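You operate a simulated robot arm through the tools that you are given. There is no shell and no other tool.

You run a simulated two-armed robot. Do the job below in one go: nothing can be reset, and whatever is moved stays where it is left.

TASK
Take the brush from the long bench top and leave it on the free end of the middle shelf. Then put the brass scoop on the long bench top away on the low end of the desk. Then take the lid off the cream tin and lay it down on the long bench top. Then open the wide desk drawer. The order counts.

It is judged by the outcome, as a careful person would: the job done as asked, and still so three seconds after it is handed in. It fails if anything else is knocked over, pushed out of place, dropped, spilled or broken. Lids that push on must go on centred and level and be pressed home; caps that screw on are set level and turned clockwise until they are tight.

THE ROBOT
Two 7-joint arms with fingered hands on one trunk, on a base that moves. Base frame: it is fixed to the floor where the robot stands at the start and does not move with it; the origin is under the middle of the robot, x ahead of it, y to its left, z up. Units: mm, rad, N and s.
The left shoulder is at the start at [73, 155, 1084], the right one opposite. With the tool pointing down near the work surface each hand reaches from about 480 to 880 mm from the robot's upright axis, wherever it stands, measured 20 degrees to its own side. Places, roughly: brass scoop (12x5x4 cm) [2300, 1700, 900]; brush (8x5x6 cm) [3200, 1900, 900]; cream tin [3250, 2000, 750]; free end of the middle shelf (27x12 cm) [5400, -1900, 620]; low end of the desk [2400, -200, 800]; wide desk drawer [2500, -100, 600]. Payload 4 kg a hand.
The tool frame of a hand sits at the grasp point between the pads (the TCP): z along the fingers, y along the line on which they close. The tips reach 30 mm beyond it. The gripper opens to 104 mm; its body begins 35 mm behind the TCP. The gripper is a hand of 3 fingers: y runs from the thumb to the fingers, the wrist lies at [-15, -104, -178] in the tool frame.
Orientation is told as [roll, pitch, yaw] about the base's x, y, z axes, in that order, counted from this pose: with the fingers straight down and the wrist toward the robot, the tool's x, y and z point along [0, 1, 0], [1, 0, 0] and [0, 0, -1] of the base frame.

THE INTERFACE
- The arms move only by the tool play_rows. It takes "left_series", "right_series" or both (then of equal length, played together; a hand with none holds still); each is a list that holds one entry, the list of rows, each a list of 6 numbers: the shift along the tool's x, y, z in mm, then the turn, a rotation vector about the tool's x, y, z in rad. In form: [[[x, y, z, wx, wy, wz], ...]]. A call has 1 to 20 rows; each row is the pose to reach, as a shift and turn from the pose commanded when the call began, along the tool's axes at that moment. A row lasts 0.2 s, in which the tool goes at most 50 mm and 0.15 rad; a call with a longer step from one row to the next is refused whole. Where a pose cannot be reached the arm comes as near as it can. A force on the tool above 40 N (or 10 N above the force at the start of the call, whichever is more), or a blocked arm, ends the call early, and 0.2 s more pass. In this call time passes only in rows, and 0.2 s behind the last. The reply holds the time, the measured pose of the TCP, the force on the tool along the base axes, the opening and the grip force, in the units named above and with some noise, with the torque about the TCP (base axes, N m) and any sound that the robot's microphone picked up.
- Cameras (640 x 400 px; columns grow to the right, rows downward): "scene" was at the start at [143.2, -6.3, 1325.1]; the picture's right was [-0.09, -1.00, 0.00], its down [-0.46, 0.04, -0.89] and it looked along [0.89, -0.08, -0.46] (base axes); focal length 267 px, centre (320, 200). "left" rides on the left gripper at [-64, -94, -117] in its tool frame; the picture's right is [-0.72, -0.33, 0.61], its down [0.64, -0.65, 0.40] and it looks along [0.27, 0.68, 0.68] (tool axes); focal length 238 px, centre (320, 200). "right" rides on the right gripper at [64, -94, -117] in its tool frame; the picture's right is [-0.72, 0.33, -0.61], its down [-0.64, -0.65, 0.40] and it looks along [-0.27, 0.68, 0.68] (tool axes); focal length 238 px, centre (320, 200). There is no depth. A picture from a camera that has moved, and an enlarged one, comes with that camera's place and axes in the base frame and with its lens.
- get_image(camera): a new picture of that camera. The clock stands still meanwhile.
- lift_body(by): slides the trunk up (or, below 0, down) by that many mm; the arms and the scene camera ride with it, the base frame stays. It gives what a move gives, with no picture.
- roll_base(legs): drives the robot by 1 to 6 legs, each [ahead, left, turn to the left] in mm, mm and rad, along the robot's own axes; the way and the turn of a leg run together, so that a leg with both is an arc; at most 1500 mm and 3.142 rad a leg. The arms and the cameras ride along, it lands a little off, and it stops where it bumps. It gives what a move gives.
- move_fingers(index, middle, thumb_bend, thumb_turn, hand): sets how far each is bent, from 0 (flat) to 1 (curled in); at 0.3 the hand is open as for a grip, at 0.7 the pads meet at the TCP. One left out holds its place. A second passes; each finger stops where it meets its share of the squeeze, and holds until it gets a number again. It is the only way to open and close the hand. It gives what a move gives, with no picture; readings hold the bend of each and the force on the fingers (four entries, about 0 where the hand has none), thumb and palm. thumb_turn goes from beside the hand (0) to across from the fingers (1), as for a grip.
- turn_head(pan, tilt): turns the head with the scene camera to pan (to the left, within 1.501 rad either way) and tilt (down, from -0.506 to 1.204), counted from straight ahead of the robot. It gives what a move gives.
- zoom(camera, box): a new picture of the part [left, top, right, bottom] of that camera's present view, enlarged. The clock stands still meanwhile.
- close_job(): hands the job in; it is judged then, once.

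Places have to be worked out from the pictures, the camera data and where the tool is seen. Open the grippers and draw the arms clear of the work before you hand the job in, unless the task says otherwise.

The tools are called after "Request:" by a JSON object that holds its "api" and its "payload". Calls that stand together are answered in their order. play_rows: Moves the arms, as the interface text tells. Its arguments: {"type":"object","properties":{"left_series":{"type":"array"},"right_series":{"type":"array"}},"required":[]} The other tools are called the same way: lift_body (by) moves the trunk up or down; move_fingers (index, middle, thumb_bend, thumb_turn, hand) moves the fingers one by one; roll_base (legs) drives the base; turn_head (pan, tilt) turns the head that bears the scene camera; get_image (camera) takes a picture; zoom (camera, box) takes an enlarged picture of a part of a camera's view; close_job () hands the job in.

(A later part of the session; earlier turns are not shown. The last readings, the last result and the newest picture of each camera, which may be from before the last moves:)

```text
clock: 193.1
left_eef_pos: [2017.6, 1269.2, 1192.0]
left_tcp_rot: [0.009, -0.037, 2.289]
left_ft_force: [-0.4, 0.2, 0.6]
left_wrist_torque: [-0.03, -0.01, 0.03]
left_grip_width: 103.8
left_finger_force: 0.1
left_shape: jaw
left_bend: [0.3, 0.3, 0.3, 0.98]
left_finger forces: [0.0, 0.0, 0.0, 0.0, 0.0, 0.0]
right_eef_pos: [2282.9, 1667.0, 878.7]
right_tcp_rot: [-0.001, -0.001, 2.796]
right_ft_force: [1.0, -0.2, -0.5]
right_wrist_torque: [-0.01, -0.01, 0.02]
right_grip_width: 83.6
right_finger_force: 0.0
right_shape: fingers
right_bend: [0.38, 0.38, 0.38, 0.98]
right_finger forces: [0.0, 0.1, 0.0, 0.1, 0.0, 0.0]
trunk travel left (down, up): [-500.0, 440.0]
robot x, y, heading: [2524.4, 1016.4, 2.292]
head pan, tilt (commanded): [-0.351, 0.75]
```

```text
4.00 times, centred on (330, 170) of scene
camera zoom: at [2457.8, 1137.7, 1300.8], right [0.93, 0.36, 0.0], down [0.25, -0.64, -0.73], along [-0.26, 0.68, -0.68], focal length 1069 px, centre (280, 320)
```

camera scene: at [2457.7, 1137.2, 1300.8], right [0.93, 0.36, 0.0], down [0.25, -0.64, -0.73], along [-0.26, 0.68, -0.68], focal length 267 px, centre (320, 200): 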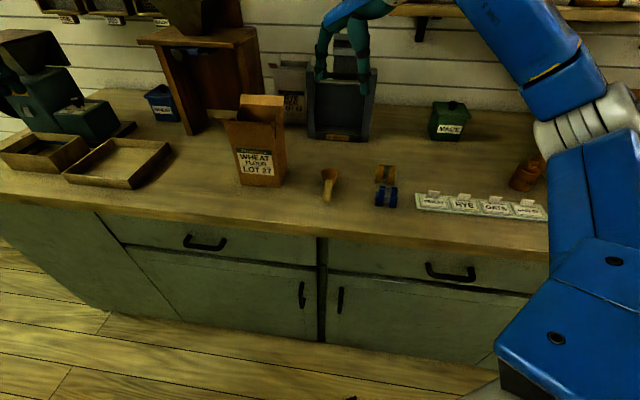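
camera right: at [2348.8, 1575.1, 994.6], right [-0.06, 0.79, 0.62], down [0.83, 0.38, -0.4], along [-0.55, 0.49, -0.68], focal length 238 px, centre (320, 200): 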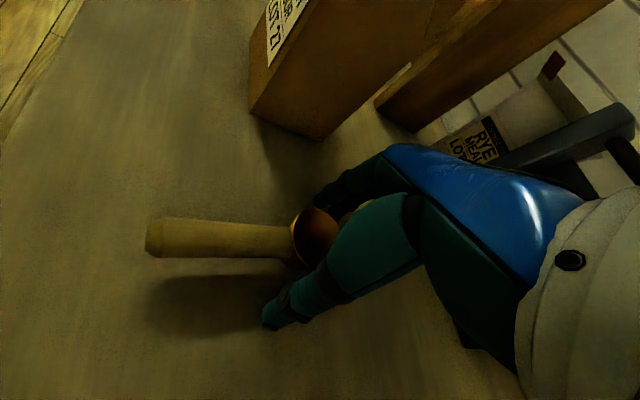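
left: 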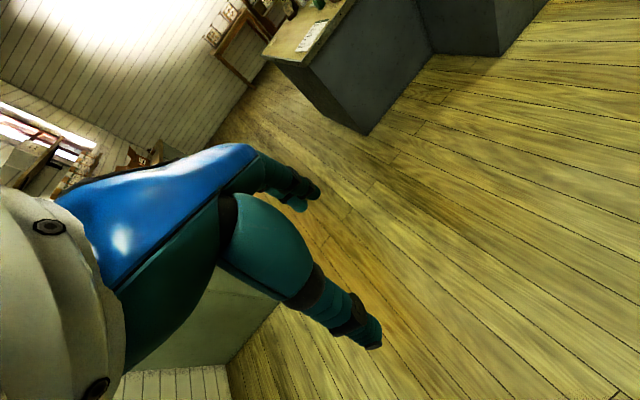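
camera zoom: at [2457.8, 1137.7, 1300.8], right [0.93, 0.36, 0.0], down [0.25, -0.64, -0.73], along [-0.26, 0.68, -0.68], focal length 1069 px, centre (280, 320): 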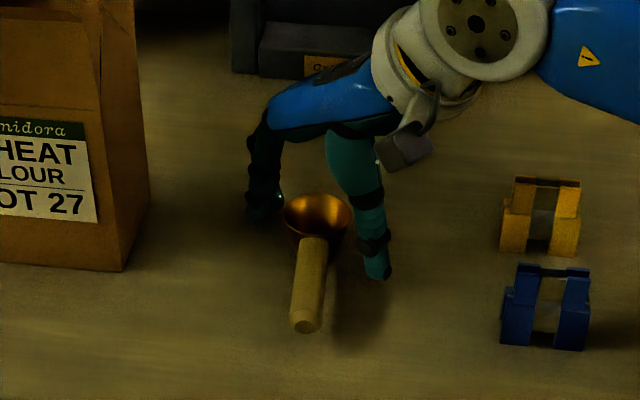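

Fingers are on the left-rear and the thumb on the right of the cup, clear of the handle. I close the hand on the cup.

Request:
{"api": "move_fingers", "payload": {"hand": "right", "index": 0.7, "middle": 0.7, "thumb_bend": 0.7}}

Request:
{"api": "get_image", "payload": {"camera": "right"}}

Request:
{"api": "zoom", "payload": {"camera": "scene", "box": [250, 120, 410, 220]}}

```text
clock: 194.1
left_eef_pos: [2016.1, 1269.1, 1192.6]
left_tcp_rot: [0.009, -0.039, 2.288]
left_ft_force: [0.4, -0.8, -0.1]
left_wrist_torque: [0.0, 0.0, -0.01]
left_grip_width: 103.8
left_finger_force: 0.0
left_shape: jaw
left_bend: [0.3, 0.3, 0.3, 0.98]
left_finger forces: [0.1, 0.0, 0.0, 0.0, 0.0, 0.0]
right_eef_pos: [2282.9, 1665.4, 877.8]
right_tcp_rot: [0.0, -0.001, 2.794]
right_ft_force: [-0.3, -0.4, -0.3]
right_wrist_torque: [0.02, -0.02, 0.0]
right_grip_width: 27.5
right_finger_force: 13.5
right_shape: fingers
right_bend: [0.6, 0.65, 0.61, 0.96]
right_finger forces: [9.2, 4.3, 0.0, 0.0, 14.0, 0.1]
trunk travel left (down, up): [-500.0, 440.0]
robot x, y, heading: [2521.9, 1019.3, 2.291]
head pan, tilt (commanded): [-0.351, 0.75]
```

```text
taken
camera right: at [2348.6, 1574.7, 994.9], right [-0.06, 0.79, 0.61], down [0.83, 0.38, -0.4], along [-0.55, 0.49, -0.68], focal length 238 px, centre (320, 200)
```

right: 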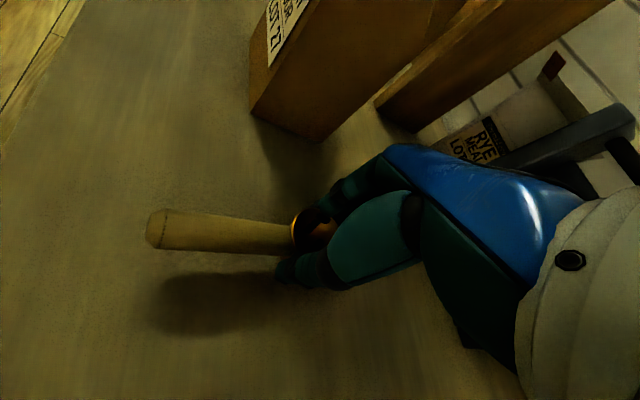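

```text
4.00 times, centred on (330, 170) of scene
camera zoom: at [2457.7, 1137.4, 1300.8], right [0.93, 0.36, 0.0], down [0.25, -0.64, -0.73], along [-0.26, 0.68, -0.68], focal length 1069 px, centre (280, 320)
```

zoom: 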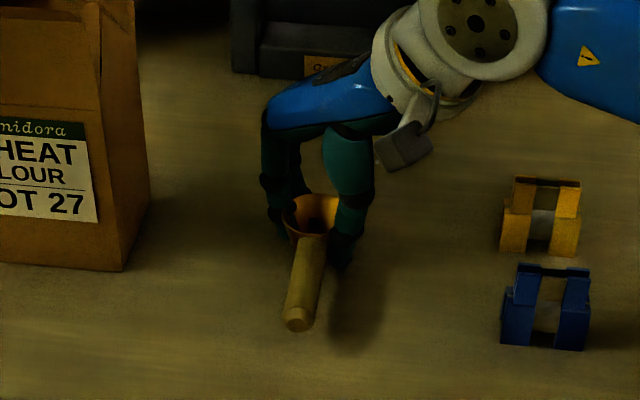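

The cup is gripped with about 13 N. I lift a little and check the hold.

Request:
{"api": "play_rows", "payload": {"right_series": [[[0, 0, -10, 0, 0, 0], [0, 0, -25, 0, 0, 0], [0, 0, -45, 0, 0, 0], [0, 0, -70, 0, 0, 0]]]}}

Request:
{"api": "get_image", "payload": {"camera": "right"}}

Request:
{"api": "zoom", "payload": {"camera": "scene", "box": [250, 100, 410, 200]}}

```text
clock: 195.1
left_eef_pos: [2017.0, 1267.6, 1192.8]
left_tcp_rot: [0.008, -0.039, 2.289]
left_ft_force: [0.9, 0.7, 0.7]
left_wrist_torque: [-0.04, -0.03, -0.01]
left_grip_width: 104.0
left_finger_force: 0.0
left_shape: jaw
left_bend: [0.3, 0.3, 0.3, 0.98]
left_finger forces: [0.0, 0.0, 0.1, 0.0, 0.1, 0.0]
right_eef_pos: [2283.3, 1666.4, 951.0]
right_tcp_rot: [-0.002, 0.003, 2.794]
right_ft_force: [-1.0, -0.1, -0.7]
right_wrist_torque: [0.0, -0.03, 0.0]
right_grip_width: 27.6
right_finger_force: 14.2
right_shape: fingers
right_bend: [0.6, 0.65, 0.61, 0.96]
right_finger forces: [9.3, 4.3, 0.0, 0.0, 14.1, 0.0]
trunk travel left (down, up): [-500.0, 440.0]
robot x, y, heading: [2520.3, 1016.9, 2.291]
head pan, tilt (commanded): [-0.351, 0.75]
```

```text
taken
camera right: at [2348.4, 1576.1, 1067.8], right [-0.06, 0.79, 0.62], down [0.83, 0.38, -0.4], along [-0.55, 0.49, -0.68], focal length 238 px, centre (320, 200)
```

right: 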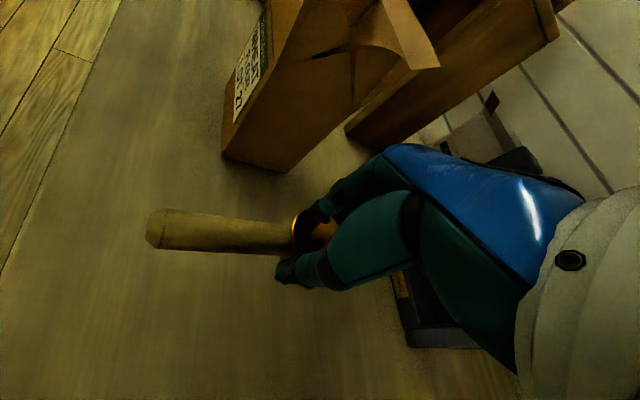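

```text
4.00 times, centred on (330, 150) of scene
camera zoom: at [2457.6, 1136.9, 1300.8], right [0.93, 0.36, 0.0], down [0.25, -0.64, -0.73], along [-0.26, 0.68, -0.68], focal length 1069 px, centre (280, 400)
```

zoom: 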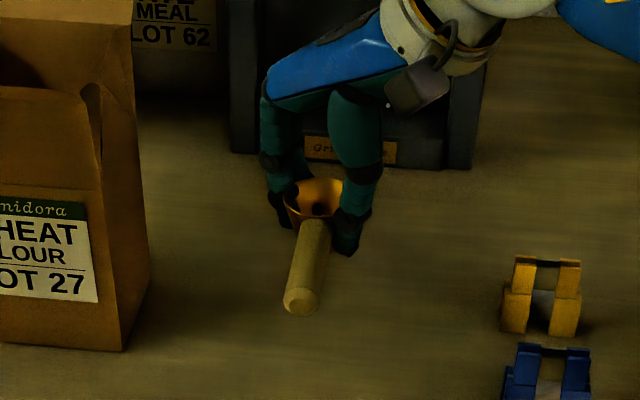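

The scoop is held securely. I raise it and draw it back, raise the trunk, then move to mid-aisle and turn around to face the desk's end.

Request:
{"api": "play_rows", "payload": {"right_series": [[[0, 0, -45, 0, 0, 0], [0, 0, -90, 0, 0, 0], [0, 0, -135, 0, 0, 0], [20, -30, -160, 0, 0, 0], [45, -55, -170, 0, 0, 0], [70, -80, -170, 0, 0, 0]]]}}

Request:
{"api": "lift_body", "payload": {"by": 150}}

Request:
{"api": "roll_base", "payload": {"legs": [[-60, 200, 0], [0, 0, 2.64]]}}

Request:
{"api": "turn_head", "payload": {"pan": 0.0, "tilt": 0.65}}

Request:
{"api": "get_image", "payload": {"camera": "scene"}}

```text
clock: 196.5
left_eef_pos: [2018.0, 1268.6, 1191.6]
left_tcp_rot: [0.008, -0.038, 2.288]
left_ft_force: [0.0, -0.2, -0.9]
left_wrist_torque: [-0.01, 0.01, 0.0]
left_grip_width: 103.8
left_finger_force: 0.2
left_shape: jaw
left_bend: [0.3, 0.3, 0.3, 0.98]
left_finger forces: [0.0, 0.1, 0.0, 0.1, 0.1, 0.0]
right_eef_pos: [2331.0, 1570.6, 1120.8]
right_tcp_rot: [-0.003, 0.001, 2.795]
right_ft_force: [0.5, -0.5, -1.4]
right_wrist_torque: [0.03, -0.01, 0.0]
right_grip_width: 27.2
right_finger_force: 13.3
right_shape: fingers
right_bend: [0.6, 0.66, 0.62, 0.96]
right_finger forces: [9.2, 4.3, 0.0, 0.0, 13.8, 0.0]
right hand out of reach, approached as far as the arm can: row 3
trunk travel left (down, up): [-500.0, 440.0]
robot x, y, heading: [2525.6, 1018.0, 2.29]
head pan, tilt (commanded): [-0.351, 0.75]
```

```text
clock: 198.2
left_eef_pos: [2017.5, 1268.7, 1342.0]
left_tcp_rot: [0.009, -0.037, 2.287]
left_ft_force: [0.5, 0.4, 0.0]
left_wrist_torque: [-0.06, 0.0, 0.02]
left_grip_width: 103.9
left_finger_force: 0.0
left_shape: jaw
left_bend: [0.3, 0.3, 0.3, 0.98]
left_finger forces: [0.0, 0.0, 0.0, 0.0, 0.0, 0.0]
right_eef_pos: [2331.1, 1572.9, 1270.0]
right_tcp_rot: [-0.001, -0.001, 2.794]
right_ft_force: [0.5, 0.7, -0.9]
right_wrist_torque: [0.03, 0.0, -0.03]
right_grip_width: 27.1
right_finger_force: 13.7
right_shape: fingers
right_bend: [0.6, 0.66, 0.62, 0.96]
right_finger forces: [9.3, 4.3, 0.0, 0.0, 13.9, 0.0]
trunk travel left (down, up): [-650.0, 290.0]
robot x, y, heading: [2522.1, 1020.1, 2.291]
head pan, tilt (commanded): [-0.351, 0.75]
```

```text
clock: 206.2
left_eef_pos: [2764.5, 397.1, 1342.4]
left_tcp_rot: [0.009, -0.039, -1.29]
left_ft_force: [-0.5, 0.1, -0.1]
left_wrist_torque: [0.0, 0.0, -0.01]
left_grip_width: 103.8
left_finger_force: 0.0
left_shape: jaw
left_bend: [0.3, 0.3, 0.3, 0.98]
left_finger forces: [0.1, 0.1, 0.0, 0.0, 0.1, 0.0]
right_eef_pos: [2352.8, 257.8, 1270.5]
right_tcp_rot: [-0.003, 0.0, -0.787]
right_ft_force: [0.8, -0.4, -0.7]
right_wrist_torque: [0.01, 0.01, -0.01]
right_grip_width: 26.5
right_finger_force: 13.3
right_shape: fingers
right_bend: [0.6, 0.66, 0.62, 0.96]
right_finger forces: [9.0, 4.3, 0.0, 0.0, 13.0, 0.0]
trunk travel left (down, up): [-650.0, 290.0]
robot x, y, heading: [2411.1, 841.1, -1.296]
head pan, tilt (commanded): [-0.351, 0.75]
```

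```text
clock: 207.1
left_eef_pos: [2764.7, 399.2, 1343.9]
left_tcp_rot: [0.009, -0.038, -1.291]
left_ft_force: [0.8, -0.5, -0.1]
left_wrist_torque: [0.0, -0.01, 0.05]
left_grip_width: 103.8
left_finger_force: 0.0
left_shape: jaw
left_bend: [0.3, 0.3, 0.3, 0.98]
left_finger forces: [0.0, 0.1, 0.0, 0.0, 0.0, 0.1]
right_eef_pos: [2352.5, 258.4, 1271.0]
right_tcp_rot: [-0.004, -0.001, -0.786]
right_ft_force: [-0.3, 0.5, -0.3]
right_wrist_torque: [-0.02, 0.02, -0.04]
right_grip_width: 26.5
right_finger_force: 12.7
right_shape: fingers
right_bend: [0.6, 0.66, 0.62, 0.96]
right_finger forces: [8.9, 4.5, 0.0, 0.0, 12.8, 0.0]
trunk travel left (down, up): [-650.0, 290.0]
robot x, y, heading: [2414.7, 837.9, -1.295]
head pan, tilt (commanded): [0.0, 0.649]
```

```text
taken
camera scene: at [2449.9, 706.5, 1459.4], right [-0.96, -0.28, 0.0], down [-0.17, 0.58, -0.79], along [0.22, -0.76, -0.61], focal length 267 px, centre (320, 200)
```

scene: 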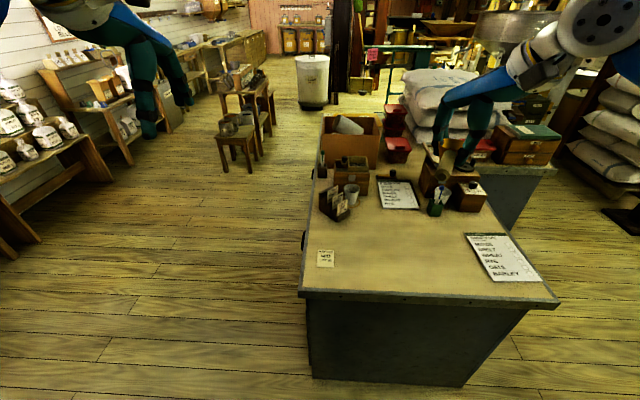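

Now the desk end is in plain view: top at z≈750, with a clear area between a clipboard, a tag and a list. I zoom in to choose a free spot near the stated place.

Request:
{"api": "zoom", "payload": {"camera": "scene", "box": [290, 130, 570, 305]}}

Request:
{"api": "zoom", "payload": {"camera": "scene", "box": [400, 40, 640, 190]}}

```text
2.29 times, centred on (430, 218) of scene
camera zoom: at [2449.9, 706.5, 1459.4], right [-0.96, -0.28, 0.0], down [-0.17, 0.58, -0.79], along [0.22, -0.76, -0.61], focal length 611 px, centre (69, 160)
```

zoom: 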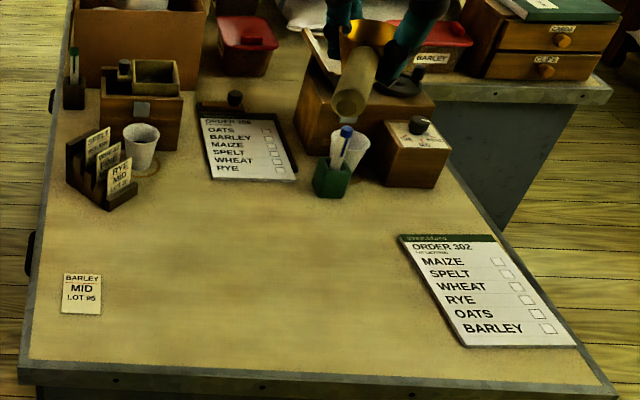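

```text
2.67 times, centred on (520, 115) of scene
camera zoom: at [2449.9, 706.5, 1459.4], right [-0.96, -0.28, 0.0], down [-0.17, 0.58, -0.79], along [0.22, -0.76, -0.61], focal length 712 px, centre (-213, 427)
```

zoom: 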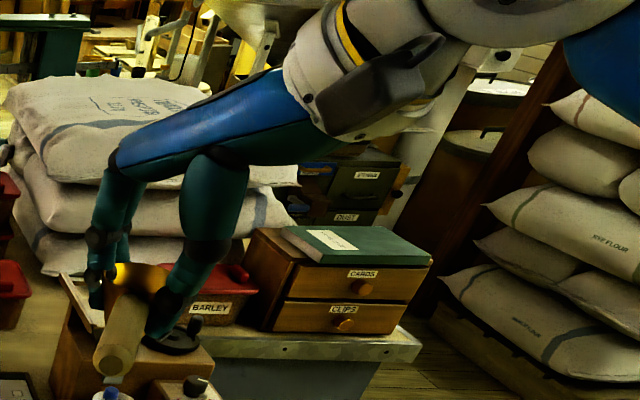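

The clear patch is large. I'll set the cup at about (2342,-125), short of the clipboard. I drive closer to the desk end and lower the trunk.

Request:
{"api": "roll_base", "payload": {"legs": [[260, -100, 0]]}}

Request:
{"api": "lift_body", "payload": {"by": -250}}

Request:
{"api": "turn_head", "payload": {"pan": -0.25, "tilt": 0.85}}

Request:
{"api": "get_image", "payload": {"camera": "scene"}}

Request:
{"api": "get_image", "payload": {"camera": "right"}}

```text
clock: 209.0
left_eef_pos: [2746.1, 130.4, 1343.2]
left_tcp_rot: [0.004, -0.042, -1.291]
left_ft_force: [0.7, -0.4, 0.6]
left_wrist_torque: [0.02, 0.03, -0.02]
left_grip_width: 103.8
left_finger_force: 0.0
left_shape: jaw
left_bend: [0.3, 0.3, 0.3, 0.98]
left_finger forces: [0.0, 0.1, 0.0, 0.0, 0.1, 0.0]
right_eef_pos: [2333.7, -11.1, 1273.8]
right_tcp_rot: [-0.006, -0.002, -0.786]
right_ft_force: [0.4, -0.1, -1.1]
right_wrist_torque: [-0.05, 0.01, 0.01]
right_grip_width: 26.2
right_finger_force: 12.8
right_shape: fingers
right_bend: [0.6, 0.66, 0.62, 0.96]
right_finger forces: [9.0, 4.4, 0.1, 0.1, 12.9, 0.0]
trunk travel left (down, up): [-650.0, 290.0]
robot x, y, heading: [2391.9, 567.6, -1.292]
head pan, tilt (commanded): [0.0, 0.649]
```

```text
clock: 211.6
left_eef_pos: [2741.4, 127.2, 1094.1]
left_tcp_rot: [0.01, -0.039, -1.291]
left_ft_force: [-0.3, 0.2, -0.3]
left_wrist_torque: [-0.01, -0.01, 0.0]
left_grip_width: 103.7
left_finger_force: 0.1
left_shape: jaw
left_bend: [0.3, 0.3, 0.3, 0.98]
left_finger forces: [0.0, 0.0, 0.0, 0.1, 0.0, 0.1]
right_eef_pos: [2330.0, -13.6, 1022.3]
right_tcp_rot: [-0.003, -0.003, -0.784]
right_ft_force: [0.4, 0.7, -0.6]
right_wrist_torque: [0.0, -0.02, -0.01]
right_grip_width: 26.4
right_finger_force: 12.7
right_shape: fingers
right_bend: [0.6, 0.66, 0.62, 0.96]
right_finger forces: [9.0, 4.4, 0.1, 0.0, 12.9, 0.1]
trunk travel left (down, up): [-400.0, 540.0]
robot x, y, heading: [2394.8, 567.8, -1.297]
head pan, tilt (commanded): [0.0, 0.649]
```

```text
clock: 212.3
left_eef_pos: [2742.5, 128.6, 1093.6]
left_tcp_rot: [0.01, -0.04, -1.289]
left_ft_force: [-0.1, -0.1, 0.6]
left_wrist_torque: [-0.02, 0.01, 0.0]
left_grip_width: 103.8
left_finger_force: 0.0
left_shape: jaw
left_bend: [0.3, 0.3, 0.3, 0.98]
left_finger forces: [0.0, 0.1, 0.0, 0.0, 0.0, 0.1]
right_eef_pos: [2329.9, -13.3, 1021.3]
right_tcp_rot: [-0.003, -0.002, -0.785]
right_ft_force: [0.7, 0.5, -0.6]
right_wrist_torque: [0.01, -0.02, 0.0]
right_grip_width: 26.2
right_finger_force: 13.5
right_shape: fingers
right_bend: [0.6, 0.66, 0.62, 0.96]
right_finger forces: [9.1, 4.4, 0.1, 0.1, 12.9, 0.1]
trunk travel left (down, up): [-400.0, 540.0]
robot x, y, heading: [2392.4, 569.7, -1.29]
head pan, tilt (commanded): [-0.25, 0.85]
```

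```text
taken
camera scene: at [2406.0, 438.9, 1192.8], right [-1.0, -0.03, 0.0], down [-0.02, 0.75, -0.66], along [0.02, -0.66, -0.75], focal length 267 px, centre (320, 200)
```

scene: 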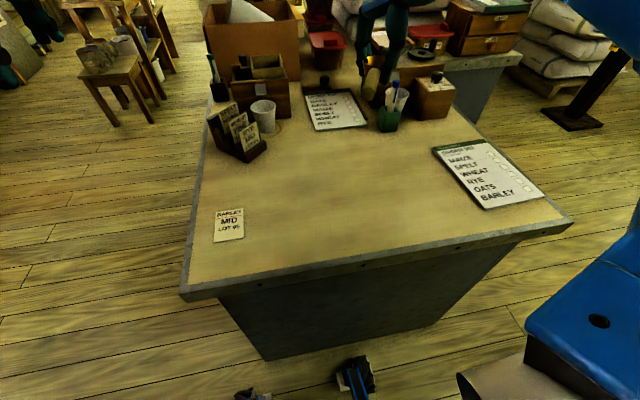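

```text
taken
camera right: at [2308.0, 100.3, 1138.1], right [-0.28, -0.74, 0.62], down [-0.92, 0.01, -0.4], along [0.29, -0.68, -0.68], focal length 238 px, centre (320, 200)
```

right: 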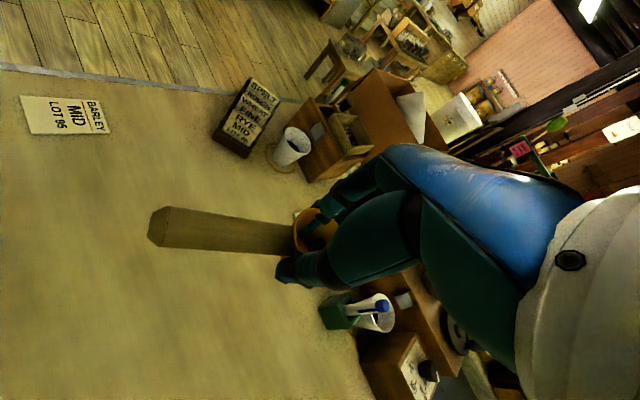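

The target spot (2350,-145) is clear by over 80 mm from the clipboard and pen cup. I move the scoop above it.

Request:
{"api": "play_rows", "payload": {"right_series": [[[-16, 21.5, 30, 0, 0, 0], [-32, 43, 60, 0, 0, 0], [-48, 64.5, 90, 0, 0, 0], [-64, 86, 120, 0, 0, 0], [-79, 107.4, 150, 0, 0, 0], [-79, 107.4, 180, 0, 0, 0]]]}}

Request:
{"api": "get_image", "payload": {"camera": "right"}}

Request:
{"api": "zoom", "payload": {"camera": "scene", "box": [220, 60, 460, 210]}}

```text
clock: 213.7
left_eef_pos: [2743.3, 127.3, 1094.7]
left_tcp_rot: [0.01, -0.041, -1.289]
left_ft_force: [-0.4, -0.3, 0.1]
left_wrist_torque: [-0.03, 0.02, -0.01]
left_grip_width: 103.6
left_finger_force: 0.1
left_shape: jaw
left_bend: [0.3, 0.3, 0.3, 0.98]
left_finger forces: [0.0, 0.0, 0.0, 0.1, 0.0, 0.0]
right_eef_pos: [2348.5, -143.3, 838.4]
right_tcp_rot: [-0.005, -0.002, -0.785]
right_ft_force: [0.0, -1.2, -1.1]
right_wrist_torque: [0.0, -0.04, 0.01]
right_grip_width: 26.3
right_finger_force: 13.0
right_shape: fingers
right_bend: [0.6, 0.66, 0.62, 0.96]
right_finger forces: [8.9, 4.4, 0.0, 0.0, 12.8, 0.0]
right hand out of reach, approached as far as the arm can: row 5
trunk travel left (down, up): [-400.0, 540.0]
robot x, y, heading: [2390.0, 567.4, -1.287]
head pan, tilt (commanded): [-0.25, 0.85]
```

```text
taken
camera right: at [2326.8, -30.1, 954.3], right [-0.28, -0.74, 0.62], down [-0.92, 0.01, -0.4], along [0.29, -0.68, -0.68], focal length 238 px, centre (320, 200)
```

right: 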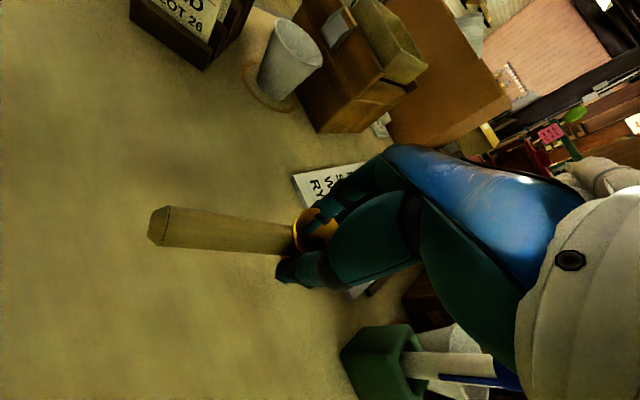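

```text
2.67 times, centred on (340, 135) of scene
camera zoom: at [2406.3, 438.2, 1192.7], right [-1.0, -0.03, 0.0], down [-0.02, 0.75, -0.66], along [0.02, -0.66, -0.75], focal length 712 px, centre (267, 373)
```

zoom: 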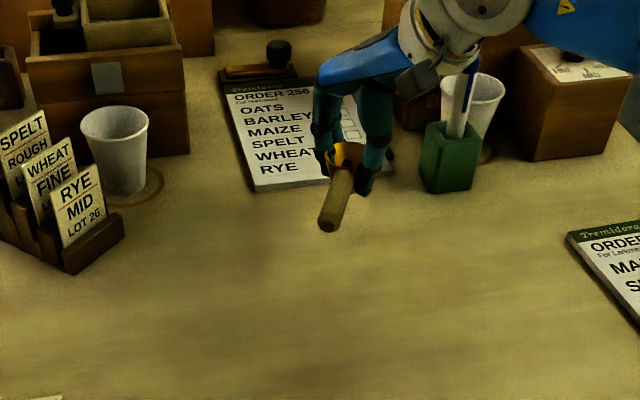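

The scoop hovers over clear desk with the wrist well away from the pens. I lower it toward the top.

Request:
{"api": "play_rows", "payload": {"right_series": [[[0, 0, 20, 0, 0, 0], [0, 0, 42, 0, 0, 0]]]}}

Request:
{"api": "zoom", "payload": {"camera": "scene", "box": [280, 90, 408, 170]}}

Request:
{"api": "get_image", "payload": {"camera": "right"}}

```text
clock: 214.3
left_eef_pos: [2741.9, 127.1, 1093.2]
left_tcp_rot: [0.009, -0.039, -1.291]
left_ft_force: [-0.2, -0.8, 0.4]
left_wrist_torque: [0.02, 0.01, 0.0]
left_grip_width: 103.8
left_finger_force: 0.0
left_shape: jaw
left_bend: [0.3, 0.3, 0.3, 0.98]
left_finger forces: [0.0, 0.0, 0.1, 0.1, 0.0, 0.0]
right_eef_pos: [2348.3, -144.0, 799.6]
right_tcp_rot: [-0.003, -0.001, -0.784]
right_ft_force: [0.1, 0.4, -0.9]
right_wrist_torque: [-0.01, 0.02, 0.03]
right_grip_width: 26.4
right_finger_force: 13.3
right_shape: fingers
right_bend: [0.6, 0.66, 0.62, 0.96]
right_finger forces: [8.8, 4.4, 0.0, 0.0, 12.6, 0.0]
trunk travel left (down, up): [-400.0, 540.0]
robot x, y, heading: [2392.6, 563.9, -1.291]
head pan, tilt (commanded): [-0.25, 0.85]
```

```text
5.00 times, centred on (344, 130) of scene
camera zoom: at [2405.9, 437.8, 1192.7], right [-1.0, -0.03, 0.0], down [-0.02, 0.75, -0.66], along [0.02, -0.66, -0.75], focal length 1336 px, centre (200, 550)
```

zoom: 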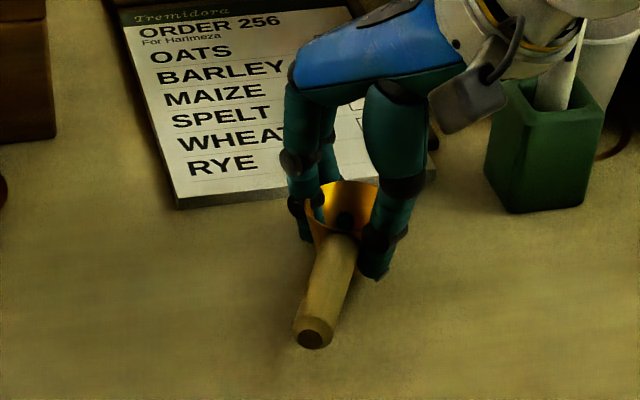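

```text
taken
camera right: at [2325.8, -31.2, 916.2], right [-0.28, -0.74, 0.62], down [-0.91, 0.01, -0.4], along [0.29, -0.68, -0.68], focal length 238 px, centre (320, 200)
```

right: 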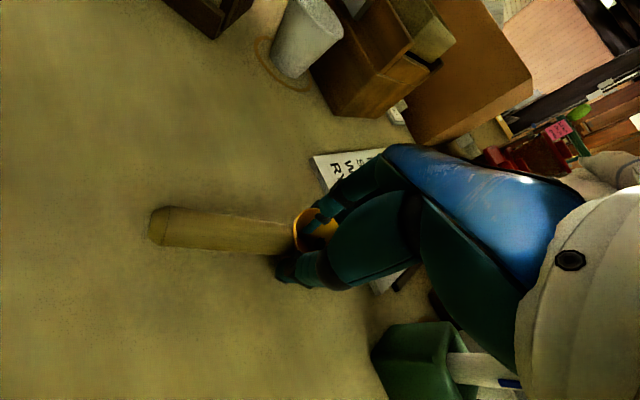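

I lower further in small steps until the cup touches.

Request:
{"api": "play_rows", "payload": {"right_series": [[[0, 0, 6, 0, 0, 0], [0, 0, 12, 0, 0, 0]]]}}

```text
clock: 214.9
left_eef_pos: [2742.4, 130.0, 1094.4]
left_tcp_rot: [0.007, -0.041, -1.289]
left_ft_force: [-0.5, -0.5, -0.2]
left_wrist_torque: [0.01, -0.02, -0.01]
left_grip_width: 103.8
left_finger_force: 0.1
left_shape: jaw
left_bend: [0.3, 0.3, 0.3, 0.98]
left_finger forces: [0.0, 0.0, 0.0, 0.0, 0.1, 0.0]
right_eef_pos: [2348.5, -143.9, 793.0]
right_tcp_rot: [-0.007, -0.009, -0.785]
right_ft_force: [-1.4, -0.2, 14.2]
right_wrist_torque: [0.08, 0.05, 0.01]
right_grip_width: 23.9
right_finger_force: 16.1
right_shape: fingers
right_bend: [0.62, 0.67, 0.63, 0.96]
right_finger forces: [9.7, 4.3, 0.0, 0.0, 18.5, 0.1]
trunk travel left (down, up): [-400.0, 540.0]
robot x, y, heading: [2391.9, 566.4, -1.29]
head pan, tilt (commanded): [-0.25, 0.85]
```

Contact shows 14 N, so the cup is on the desk. I ease up 3 mm to relieve the push and then open the fingers partway.

Request:
{"api": "play_rows", "payload": {"right_series": [[[0, 0, -4, 0, 0, 0]]]}}

Request:
{"api": "move_fingers", "payload": {"hand": "right", "index": 0.52, "middle": 0.54, "thumb_bend": 0.52}}

Request:
{"api": "move_fingers", "payload": {"hand": "right", "index": 0.4, "middle": 0.4, "thumb_bend": 0.38}}

Request:
{"api": "zoom", "payload": {"camera": "scene", "box": [280, 90, 408, 170]}}

Request:
{"api": "get_image", "payload": {"camera": "right"}}

```text
clock: 215.3
left_eef_pos: [2742.4, 128.9, 1094.9]
left_tcp_rot: [0.008, -0.04, -1.29]
left_ft_force: [0.1, 0.3, 0.0]
left_wrist_torque: [-0.02, -0.03, -0.03]
left_grip_width: 103.8
left_finger_force: 0.0
left_shape: jaw
left_bend: [0.3, 0.3, 0.3, 0.98]
left_finger forces: [0.1, 0.0, 0.1, 0.0, 0.0, 0.0]
right_eef_pos: [2349.4, -144.2, 794.5]
right_tcp_rot: [-0.006, -0.003, -0.785]
right_ft_force: [-1.4, 0.7, 7.0]
right_wrist_torque: [-0.07, -0.04, 0.03]
right_grip_width: 23.4
right_finger_force: 13.3
right_shape: fingers
right_bend: [0.62, 0.67, 0.63, 0.96]
right_finger forces: [10.2, 4.2, 0.0, 0.0, 12.3, 0.0]
trunk travel left (down, up): [-400.0, 540.0]
robot x, y, heading: [2389.4, 566.6, -1.289]
head pan, tilt (commanded): [-0.25, 0.85]
```

```text
clock: 216.3
left_eef_pos: [2741.7, 129.2, 1094.0]
left_tcp_rot: [0.009, -0.041, -1.288]
left_ft_force: [-0.5, -0.5, -0.1]
left_wrist_torque: [-0.01, 0.0, 0.01]
left_grip_width: 103.7
left_finger_force: 0.1
left_shape: jaw
left_bend: [0.3, 0.3, 0.3, 0.98]
left_finger forces: [0.0, 0.0, 0.0, 0.0, 0.0, 0.0]
right_eef_pos: [2348.8, -145.1, 792.9]
right_tcp_rot: [-0.007, -0.004, -0.786]
right_ft_force: [-2.3, 3.4, 7.0]
right_wrist_torque: [-0.03, -0.08, 0.01]
right_grip_width: 43.8
right_finger_force: 3.7
right_shape: fingers
right_bend: [0.54, 0.56, 0.52, 0.97]
right_finger forces: [3.8, 3.7, 0.1, 0.0, 0.1, 0.1]
trunk travel left (down, up): [-400.0, 540.0]
robot x, y, heading: [2389.2, 567.7, -1.287]
head pan, tilt (commanded): [-0.25, 0.85]
```

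```text
clock: 217.3
left_eef_pos: [2742.2, 128.7, 1094.2]
left_tcp_rot: [0.009, -0.04, -1.289]
left_ft_force: [1.2, 0.2, -0.1]
left_wrist_torque: [-0.01, 0.02, 0.03]
left_grip_width: 103.5
left_finger_force: 0.1
left_shape: jaw
left_bend: [0.3, 0.3, 0.3, 0.98]
left_finger forces: [0.0, 0.1, 0.0, 0.0, 0.0, 0.1]
right_eef_pos: [2349.4, -144.5, 794.3]
right_tcp_rot: [-0.005, -0.004, -0.787]
right_ft_force: [-0.3, 1.0, 5.3]
right_wrist_torque: [-0.16, -0.07, 0.01]
right_grip_width: 79.9
right_finger_force: 3.0
right_shape: fingers
right_bend: [0.4, 0.41, 0.38, 0.97]
right_finger forces: [0.0, 5.5, 0.1, 0.0, 0.1, 0.0]
trunk travel left (down, up): [-400.0, 540.0]
robot x, y, heading: [2393.2, 564.3, -1.29]
head pan, tilt (commanded): [-0.25, 0.85]
```

```text
5.00 times, centred on (344, 130) of scene
camera zoom: at [2405.9, 440.2, 1193.0], right [-1.0, -0.03, 0.0], down [-0.02, 0.75, -0.66], along [0.02, -0.66, -0.75], focal length 1336 px, centre (200, 550)
```

zoom: 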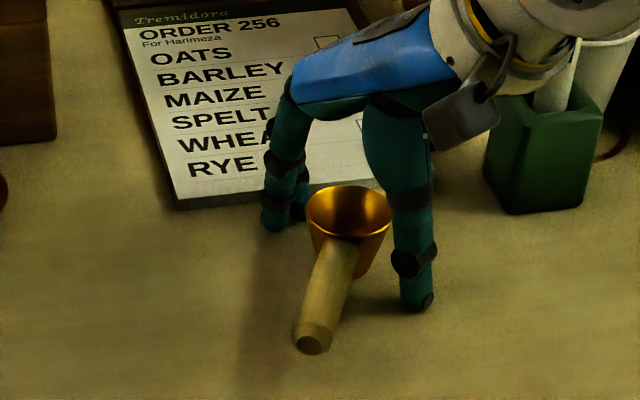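

```text
taken
camera right: at [2327.0, -30.9, 909.2], right [-0.28, -0.74, 0.62], down [-0.92, 0.01, -0.4], along [0.29, -0.68, -0.68], focal length 238 px, centre (320, 200)
```

right: 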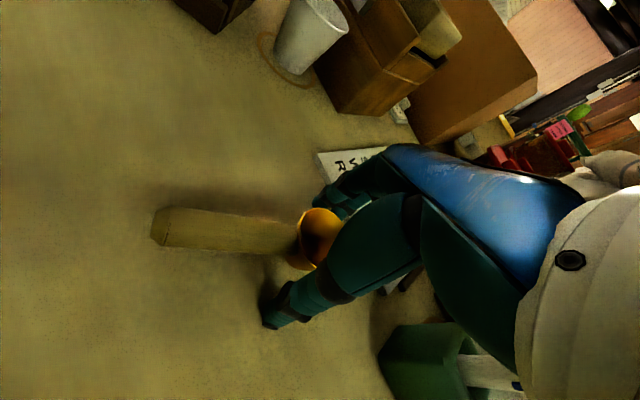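

The cup is free; the fingertips seem to graze the desk. I raise the hand straight up slowly and check that the scoop stays.

Request:
{"api": "play_rows", "payload": {"right_series": [[[0, 0, -5, 0, 0, 0], [0, 0, -12, 0, 0, 0], [0, 0, -22, 0, 0, 0]]]}}

Request:
{"api": "zoom", "payload": {"camera": "scene", "box": [280, 90, 408, 170]}}

```text
clock: 218.1
left_eef_pos: [2743.0, 128.4, 1093.2]
left_tcp_rot: [0.01, -0.039, -1.289]
left_ft_force: [-0.7, 0.2, 0.7]
left_wrist_torque: [-0.01, -0.04, -0.01]
left_grip_width: 103.7
left_finger_force: 0.0
left_shape: jaw
left_bend: [0.3, 0.3, 0.3, 0.98]
left_finger forces: [0.0, 0.1, 0.0, 0.0, 0.0, 0.0]
right_eef_pos: [2349.1, -145.1, 814.6]
right_tcp_rot: [-0.004, 0.001, -0.786]
right_ft_force: [-0.2, -0.1, 0.4]
right_wrist_torque: [-0.02, 0.03, 0.0]
right_grip_width: 79.9
right_finger_force: 0.1
right_shape: fingers
right_bend: [0.4, 0.4, 0.38, 0.97]
right_finger forces: [0.0, 0.1, 0.0, 0.1, 0.0, 0.0]
trunk travel left (down, up): [-400.0, 540.0]
robot x, y, heading: [2392.6, 562.8, -1.29]
head pan, tilt (commanded): [-0.25, 0.85]
```

```text
5.00 times, centred on (344, 130) of scene
camera zoom: at [2406.3, 438.9, 1192.8], right [-1.0, -0.03, 0.0], down [-0.02, 0.75, -0.66], along [0.02, -0.66, -0.75], focal length 1336 px, centre (200, 550)
```

zoom: 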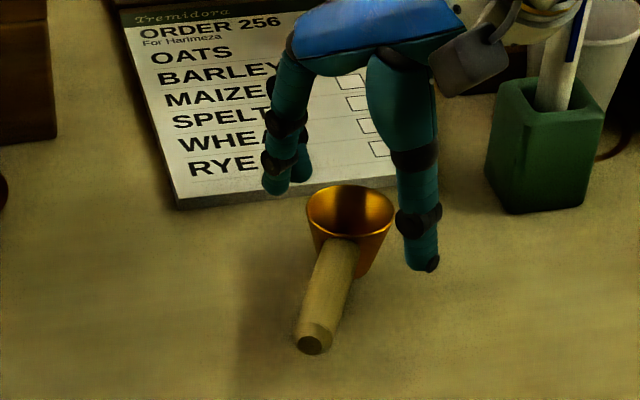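

The scoop stands on the desk by itself. I lift the hand well clear and pull it back.

Request:
{"api": "play_rows", "payload": {"right_series": [[[0, 0, -45, 0, 0, 0], [0, 0, -90, 0, 0, 0], [0, 0, -135, 0, 0, 0], [0, 0, -180, 0, 0, 0], [25, -30, -200, 0, 0, 0], [50, -60, -210, 0, 0, 0], [75, -90, -210, 0, 0, 0]]]}}

Request:
{"api": "lift_body", "payload": {"by": 250}}

Request:
{"api": "turn_head", "payload": {"pan": 0.0, "tilt": 0.85}}

Request:
{"api": "get_image", "payload": {"camera": "scene"}}

```text
clock: 219.7
left_eef_pos: [2740.0, 129.6, 1094.9]
left_tcp_rot: [0.011, -0.042, -1.29]
left_ft_force: [-0.1, 0.2, 0.4]
left_wrist_torque: [-0.01, 0.01, -0.01]
left_grip_width: 104.0
left_finger_force: 0.0
left_shape: jaw
left_bend: [0.3, 0.3, 0.3, 0.98]
left_finger forces: [0.2, 0.0, 0.0, 0.0, 0.1, 0.1]
right_eef_pos: [2338.8, -27.9, 1023.2]
right_tcp_rot: [-0.005, -0.003, -0.785]
right_ft_force: [-0.1, -0.6, -0.9]
right_wrist_torque: [0.02, -0.04, -0.01]
right_grip_width: 80.3
right_finger_force: 0.0
right_shape: fingers
right_bend: [0.4, 0.4, 0.38, 0.97]
right_finger forces: [0.0, 0.0, 0.1, 0.0, 0.0, 0.0]
right hand out of reach, approached as far as the arm can: row 1, 2, 3, 4
trunk travel left (down, up): [-400.0, 540.0]
robot x, y, heading: [2389.3, 564.0, -1.287]
head pan, tilt (commanded): [-0.25, 0.85]
```

```text
clock: 222.3
left_eef_pos: [2742.2, 127.9, 1344.4]
left_tcp_rot: [0.009, -0.041, -1.291]
left_ft_force: [-0.4, 0.2, 0.0]
left_wrist_torque: [0.01, 0.0, -0.02]
left_grip_width: 103.8
left_finger_force: 0.1
left_shape: jaw
left_bend: [0.3, 0.3, 0.3, 0.98]
left_finger forces: [0.0, 0.0, 0.0, 0.1, 0.0, 0.0]
right_eef_pos: [2340.7, -31.0, 1271.5]
right_tcp_rot: [-0.004, -0.002, -0.785]
right_ft_force: [-0.2, 0.7, 0.1]
right_wrist_torque: [0.0, 0.0, -0.03]
right_grip_width: 80.4
right_finger_force: 0.1
right_shape: fingers
right_bend: [0.4, 0.4, 0.38, 0.97]
right_finger forces: [0.1, 0.0, 0.1, 0.0, 0.1, 0.0]
trunk travel left (down, up): [-650.0, 290.0]
robot x, y, heading: [2391.0, 564.7, -1.29]
head pan, tilt (commanded): [-0.25, 0.85]
```

```text
clock: 223.1
left_eef_pos: [2743.6, 127.9, 1344.4]
left_tcp_rot: [0.009, -0.04, -1.29]
left_ft_force: [0.4, 0.2, -0.6]
left_wrist_torque: [-0.04, 0.01, -0.02]
left_grip_width: 103.9
left_finger_force: 0.1
left_shape: jaw
left_bend: [0.3, 0.3, 0.3, 0.98]
left_finger forces: [0.0, 0.1, 0.1, 0.0, 0.0, 0.1]
right_eef_pos: [2340.7, -29.9, 1273.1]
right_tcp_rot: [-0.005, -0.002, -0.786]
right_ft_force: [0.7, 0.2, 0.2]
right_wrist_torque: [0.01, -0.02, 0.01]
right_grip_width: 80.8
right_finger_force: 0.0
right_shape: fingers
right_bend: [0.4, 0.4, 0.38, 0.97]
right_finger forces: [0.1, 0.0, 0.0, 0.0, 0.0, 0.0]
trunk travel left (down, up): [-650.0, 290.0]
robot x, y, heading: [2388.8, 569.6, -1.29]
head pan, tilt (commanded): [0.0, 0.85]
```

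```text
taken
camera scene: at [2425.4, 441.3, 1442.8], right [-0.96, -0.28, 0.0], down [-0.21, 0.72, -0.66], along [0.18, -0.63, -0.75], focal length 267 px, centre (320, 200)
```

scene: 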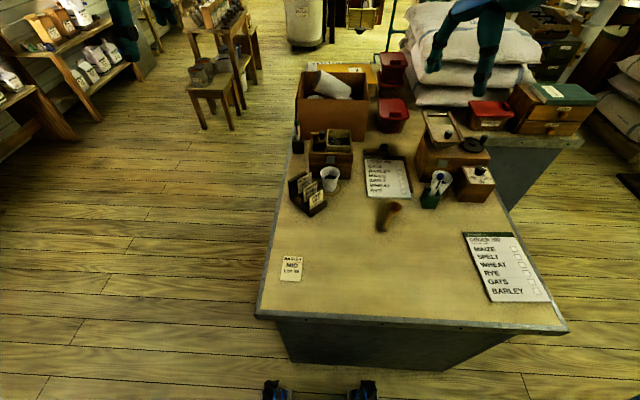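

The scoop lies on the desk's low end with everything else in place. I straighten the right hand, back away from the desk and turn around to face the bench again.

Request:
{"api": "play_rows", "payload": {"right_series": [[[0, -10, 0, 0, 0, 0.13], [0, -20, 0, 0, 0, 0.26], [0, -30, 0, 0, 0, 0.39], [0, -40, 0, 0, 0, 0.505]]]}}

Request:
{"api": "move_fingers", "payload": {"hand": "right", "index": 0.3, "middle": 0.3, "thumb_bend": 0.3}}

Request:
{"api": "roll_base", "payload": {"legs": [[-270, 0, 0], [0, 0, 3.08]]}}

```text
clock: 224.1
left_eef_pos: [2742.3, 127.7, 1344.8]
left_tcp_rot: [0.011, -0.04, -1.29]
left_ft_force: [0.1, 0.0, -0.9]
left_wrist_torque: [-0.01, 0.01, 0.05]
left_grip_width: 103.7
left_finger_force: 0.0
left_shape: jaw
left_bend: [0.3, 0.3, 0.3, 0.98]
left_finger forces: [0.1, 0.0, 0.1, 0.1, 0.0, 0.1]
right_eef_pos: [2312.5, -1.0, 1270.7]
right_tcp_rot: [-0.001, -0.005, -1.291]
right_ft_force: [0.6, 0.6, -0.9]
right_wrist_torque: [0.02, -0.01, -0.01]
right_grip_width: 80.5
right_finger_force: 0.1
right_shape: fingers
right_bend: [0.4, 0.4, 0.38, 0.97]
right_finger forces: [0.1, 0.0, 0.1, 0.0, 0.0, 0.0]
trunk travel left (down, up): [-650.0, 290.0]
robot x, y, heading: [2389.9, 564.7, -1.291]
head pan, tilt (commanded): [0.0, 0.85]
```

```text
clock: 225.1
left_eef_pos: [2742.5, 126.9, 1343.6]
left_tcp_rot: [0.009, -0.042, -1.29]
left_ft_force: [0.4, -1.2, -0.5]
left_wrist_torque: [0.0, 0.0, -0.02]
left_grip_width: 104.1
left_finger_force: 0.1
left_shape: jaw
left_bend: [0.3, 0.3, 0.3, 0.98]
left_finger forces: [0.1, 0.0, 0.1, 0.0, 0.1, 0.1]
right_eef_pos: [2313.6, -1.9, 1271.3]
right_tcp_rot: [-0.002, -0.002, -1.291]
right_ft_force: [-0.2, -1.4, -0.2]
right_wrist_torque: [0.05, -0.03, 0.02]
right_grip_width: 102.7
right_finger_force: 0.1
right_shape: fingers
right_bend: [0.3, 0.3, 0.3, 0.97]
right_finger forces: [0.0, 0.0, 0.1, 0.0, 0.0, 0.0]
trunk travel left (down, up): [-650.0, 290.0]
robot x, y, heading: [2391.6, 568.0, -1.293]
head pan, tilt (commanded): [0.0, 0.85]
```

```text
clock: 234.1
left_eef_pos: [2008.6, 1292.2, 1343.6]
left_tcp_rot: [0.008, -0.04, 1.757]
left_ft_force: [0.1, 0.1, 0.1]
left_wrist_torque: [-0.01, 0.0, -0.02]
left_grip_width: 103.5
left_finger_force: 0.1
left_shape: jaw
left_bend: [0.3, 0.3, 0.3, 0.98]
left_finger forces: [0.0, 0.1, 0.0, 0.0, 0.0, 0.0]
right_eef_pos: [2447.2, 1379.9, 1272.3]
right_tcp_rot: [-0.002, -0.004, 1.759]
right_ft_force: [1.3, 0.5, -0.6]
right_wrist_torque: [0.01, 0.04, 0.03]
right_grip_width: 102.7
right_finger_force: 0.1
right_shape: fingers
right_bend: [0.3, 0.3, 0.3, 0.97]
right_finger forces: [0.0, 0.0, 0.0, 0.1, 0.1, 0.0]
trunk travel left (down, up): [-650.0, 290.0]
robot x, y, heading: [2317.2, 821.4, 1.755]
head pan, tilt (commanded): [0.0, 0.85]
```

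I'm facing the bench at mid-aisle. I correct heading and drive along to the cream tin.

Request:
{"api": "roll_base", "payload": {"legs": [[0, 0, 0.035], [0, -880, 0], [200, 0, 0]]}}

Request:
{"api": "turn_head", "payload": {"pan": -0.2, "tilt": 0.75}}

Request:
{"api": "get_image", "payload": {"camera": "scene"}}

Request:
{"api": "get_image", "payload": {"camera": "right"}}

```text
clock: 240.4
left_eef_pos: [2807.4, 1660.6, 1348.1]
left_tcp_rot: [0.011, -0.045, 1.813]
left_ft_force: [0.3, -0.2, -0.6]
left_wrist_torque: [0.02, 0.04, -0.01]
left_grip_width: 104.0
left_finger_force: 0.1
left_shape: jaw
left_bend: [0.3, 0.3, 0.3, 0.98]
left_finger forces: [0.1, 0.0, 0.0, 0.1, 0.0, 0.0]
right_eef_pos: [3241.5, 1774.1, 1275.8]
right_tcp_rot: [-0.002, -0.011, 1.812]
right_ft_force: [0.4, -0.7, 0.6]
right_wrist_torque: [0.06, 0.01, -0.02]
right_grip_width: 102.6
right_finger_force: 0.2
right_shape: fingers
right_bend: [0.3, 0.3, 0.3, 0.97]
right_finger forces: [0.0, 0.0, 0.0, 0.1, 0.1, 0.0]
trunk travel left (down, up): [-650.0, 290.0]
robot x, y, heading: [3139.4, 1217.3, 1.814]
head pan, tilt (commanded): [0.0, 0.85]
```

```text
clock: 241.1
left_eef_pos: [2805.7, 1664.7, 1347.2]
left_tcp_rot: [0.009, -0.043, 1.814]
left_ft_force: [0.4, -0.7, 0.0]
left_wrist_torque: [0.0, -0.03, -0.01]
left_grip_width: 103.7
left_finger_force: 0.1
left_shape: jaw
left_bend: [0.3, 0.3, 0.3, 0.98]
left_finger forces: [0.1, 0.0, 0.0, 0.0, 0.0, 0.0]
right_eef_pos: [3240.3, 1776.3, 1273.9]
right_tcp_rot: [-0.002, -0.007, 1.812]
right_ft_force: [-0.1, 0.0, 0.2]
right_wrist_torque: [0.0, 0.0, 0.02]
right_grip_width: 102.9
right_finger_force: 0.1
right_shape: fingers
right_bend: [0.3, 0.3, 0.3, 0.97]
right_finger forces: [0.0, 0.0, 0.1, 0.0, 0.0, 0.0]
trunk travel left (down, up): [-650.0, 290.0]
robot x, y, heading: [3137.3, 1218.5, 1.818]
head pan, tilt (commanded): [-0.201, 0.75]
```

```text
taken
camera scene: at [3121.8, 1350.9, 1450.9], right [1.0, 0.04, 0.0], down [0.03, -0.68, -0.73], along [-0.03, 0.73, -0.68], focal length 267 px, centre (320, 200)
```

scene: 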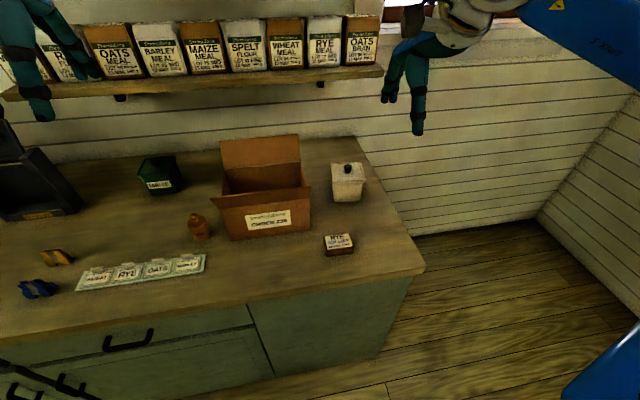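

```text
taken
camera right: at [3199.6, 1669.9, 1389.7], right [0.62, 0.48, 0.62], down [0.78, -0.48, -0.41], along [0.1, 0.73, -0.67], focal length 238 px, centre (320, 200)
```

right: 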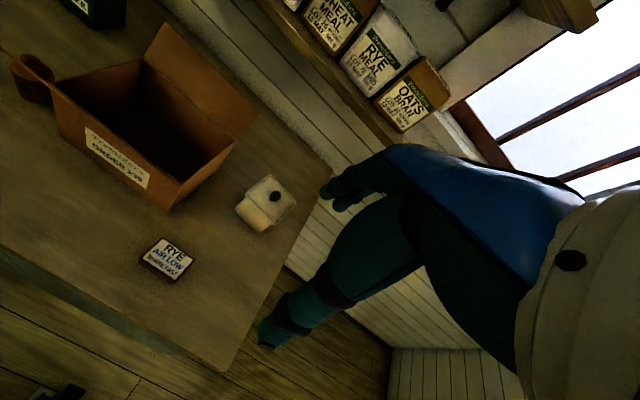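

The tin is in view of both cameras. I zoom in to fix the knob and lid positions.

Request:
{"api": "zoom", "payload": {"camera": "scene", "box": [290, 130, 418, 210]}}

Request:
{"api": "zoom", "payload": {"camera": "right", "box": [190, 150, 350, 250]}}

```text
5.00 times, centred on (354, 170) of scene
camera zoom: at [3121.8, 1350.9, 1450.9], right [1.0, 0.04, 0.0], down [0.03, -0.68, -0.73], along [-0.03, 0.73, -0.68], focal length 1336 px, centre (150, 350)
```

zoom: 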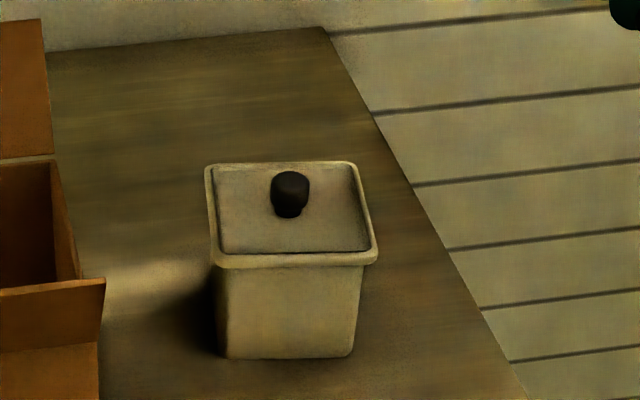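

```text
4.00 times, centred on (270, 200) of right
camera zoom: at [3199.6, 1669.9, 1389.7], right [0.62, 0.48, 0.62], down [0.78, -0.48, -0.41], along [0.1, 0.73, -0.67], focal length 953 px, centre (520, 200)
```

zoom: 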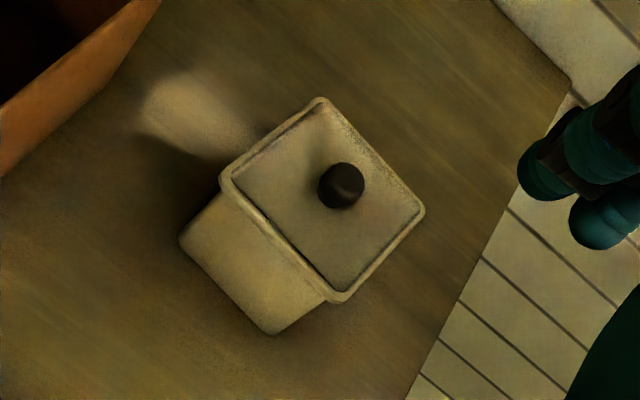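

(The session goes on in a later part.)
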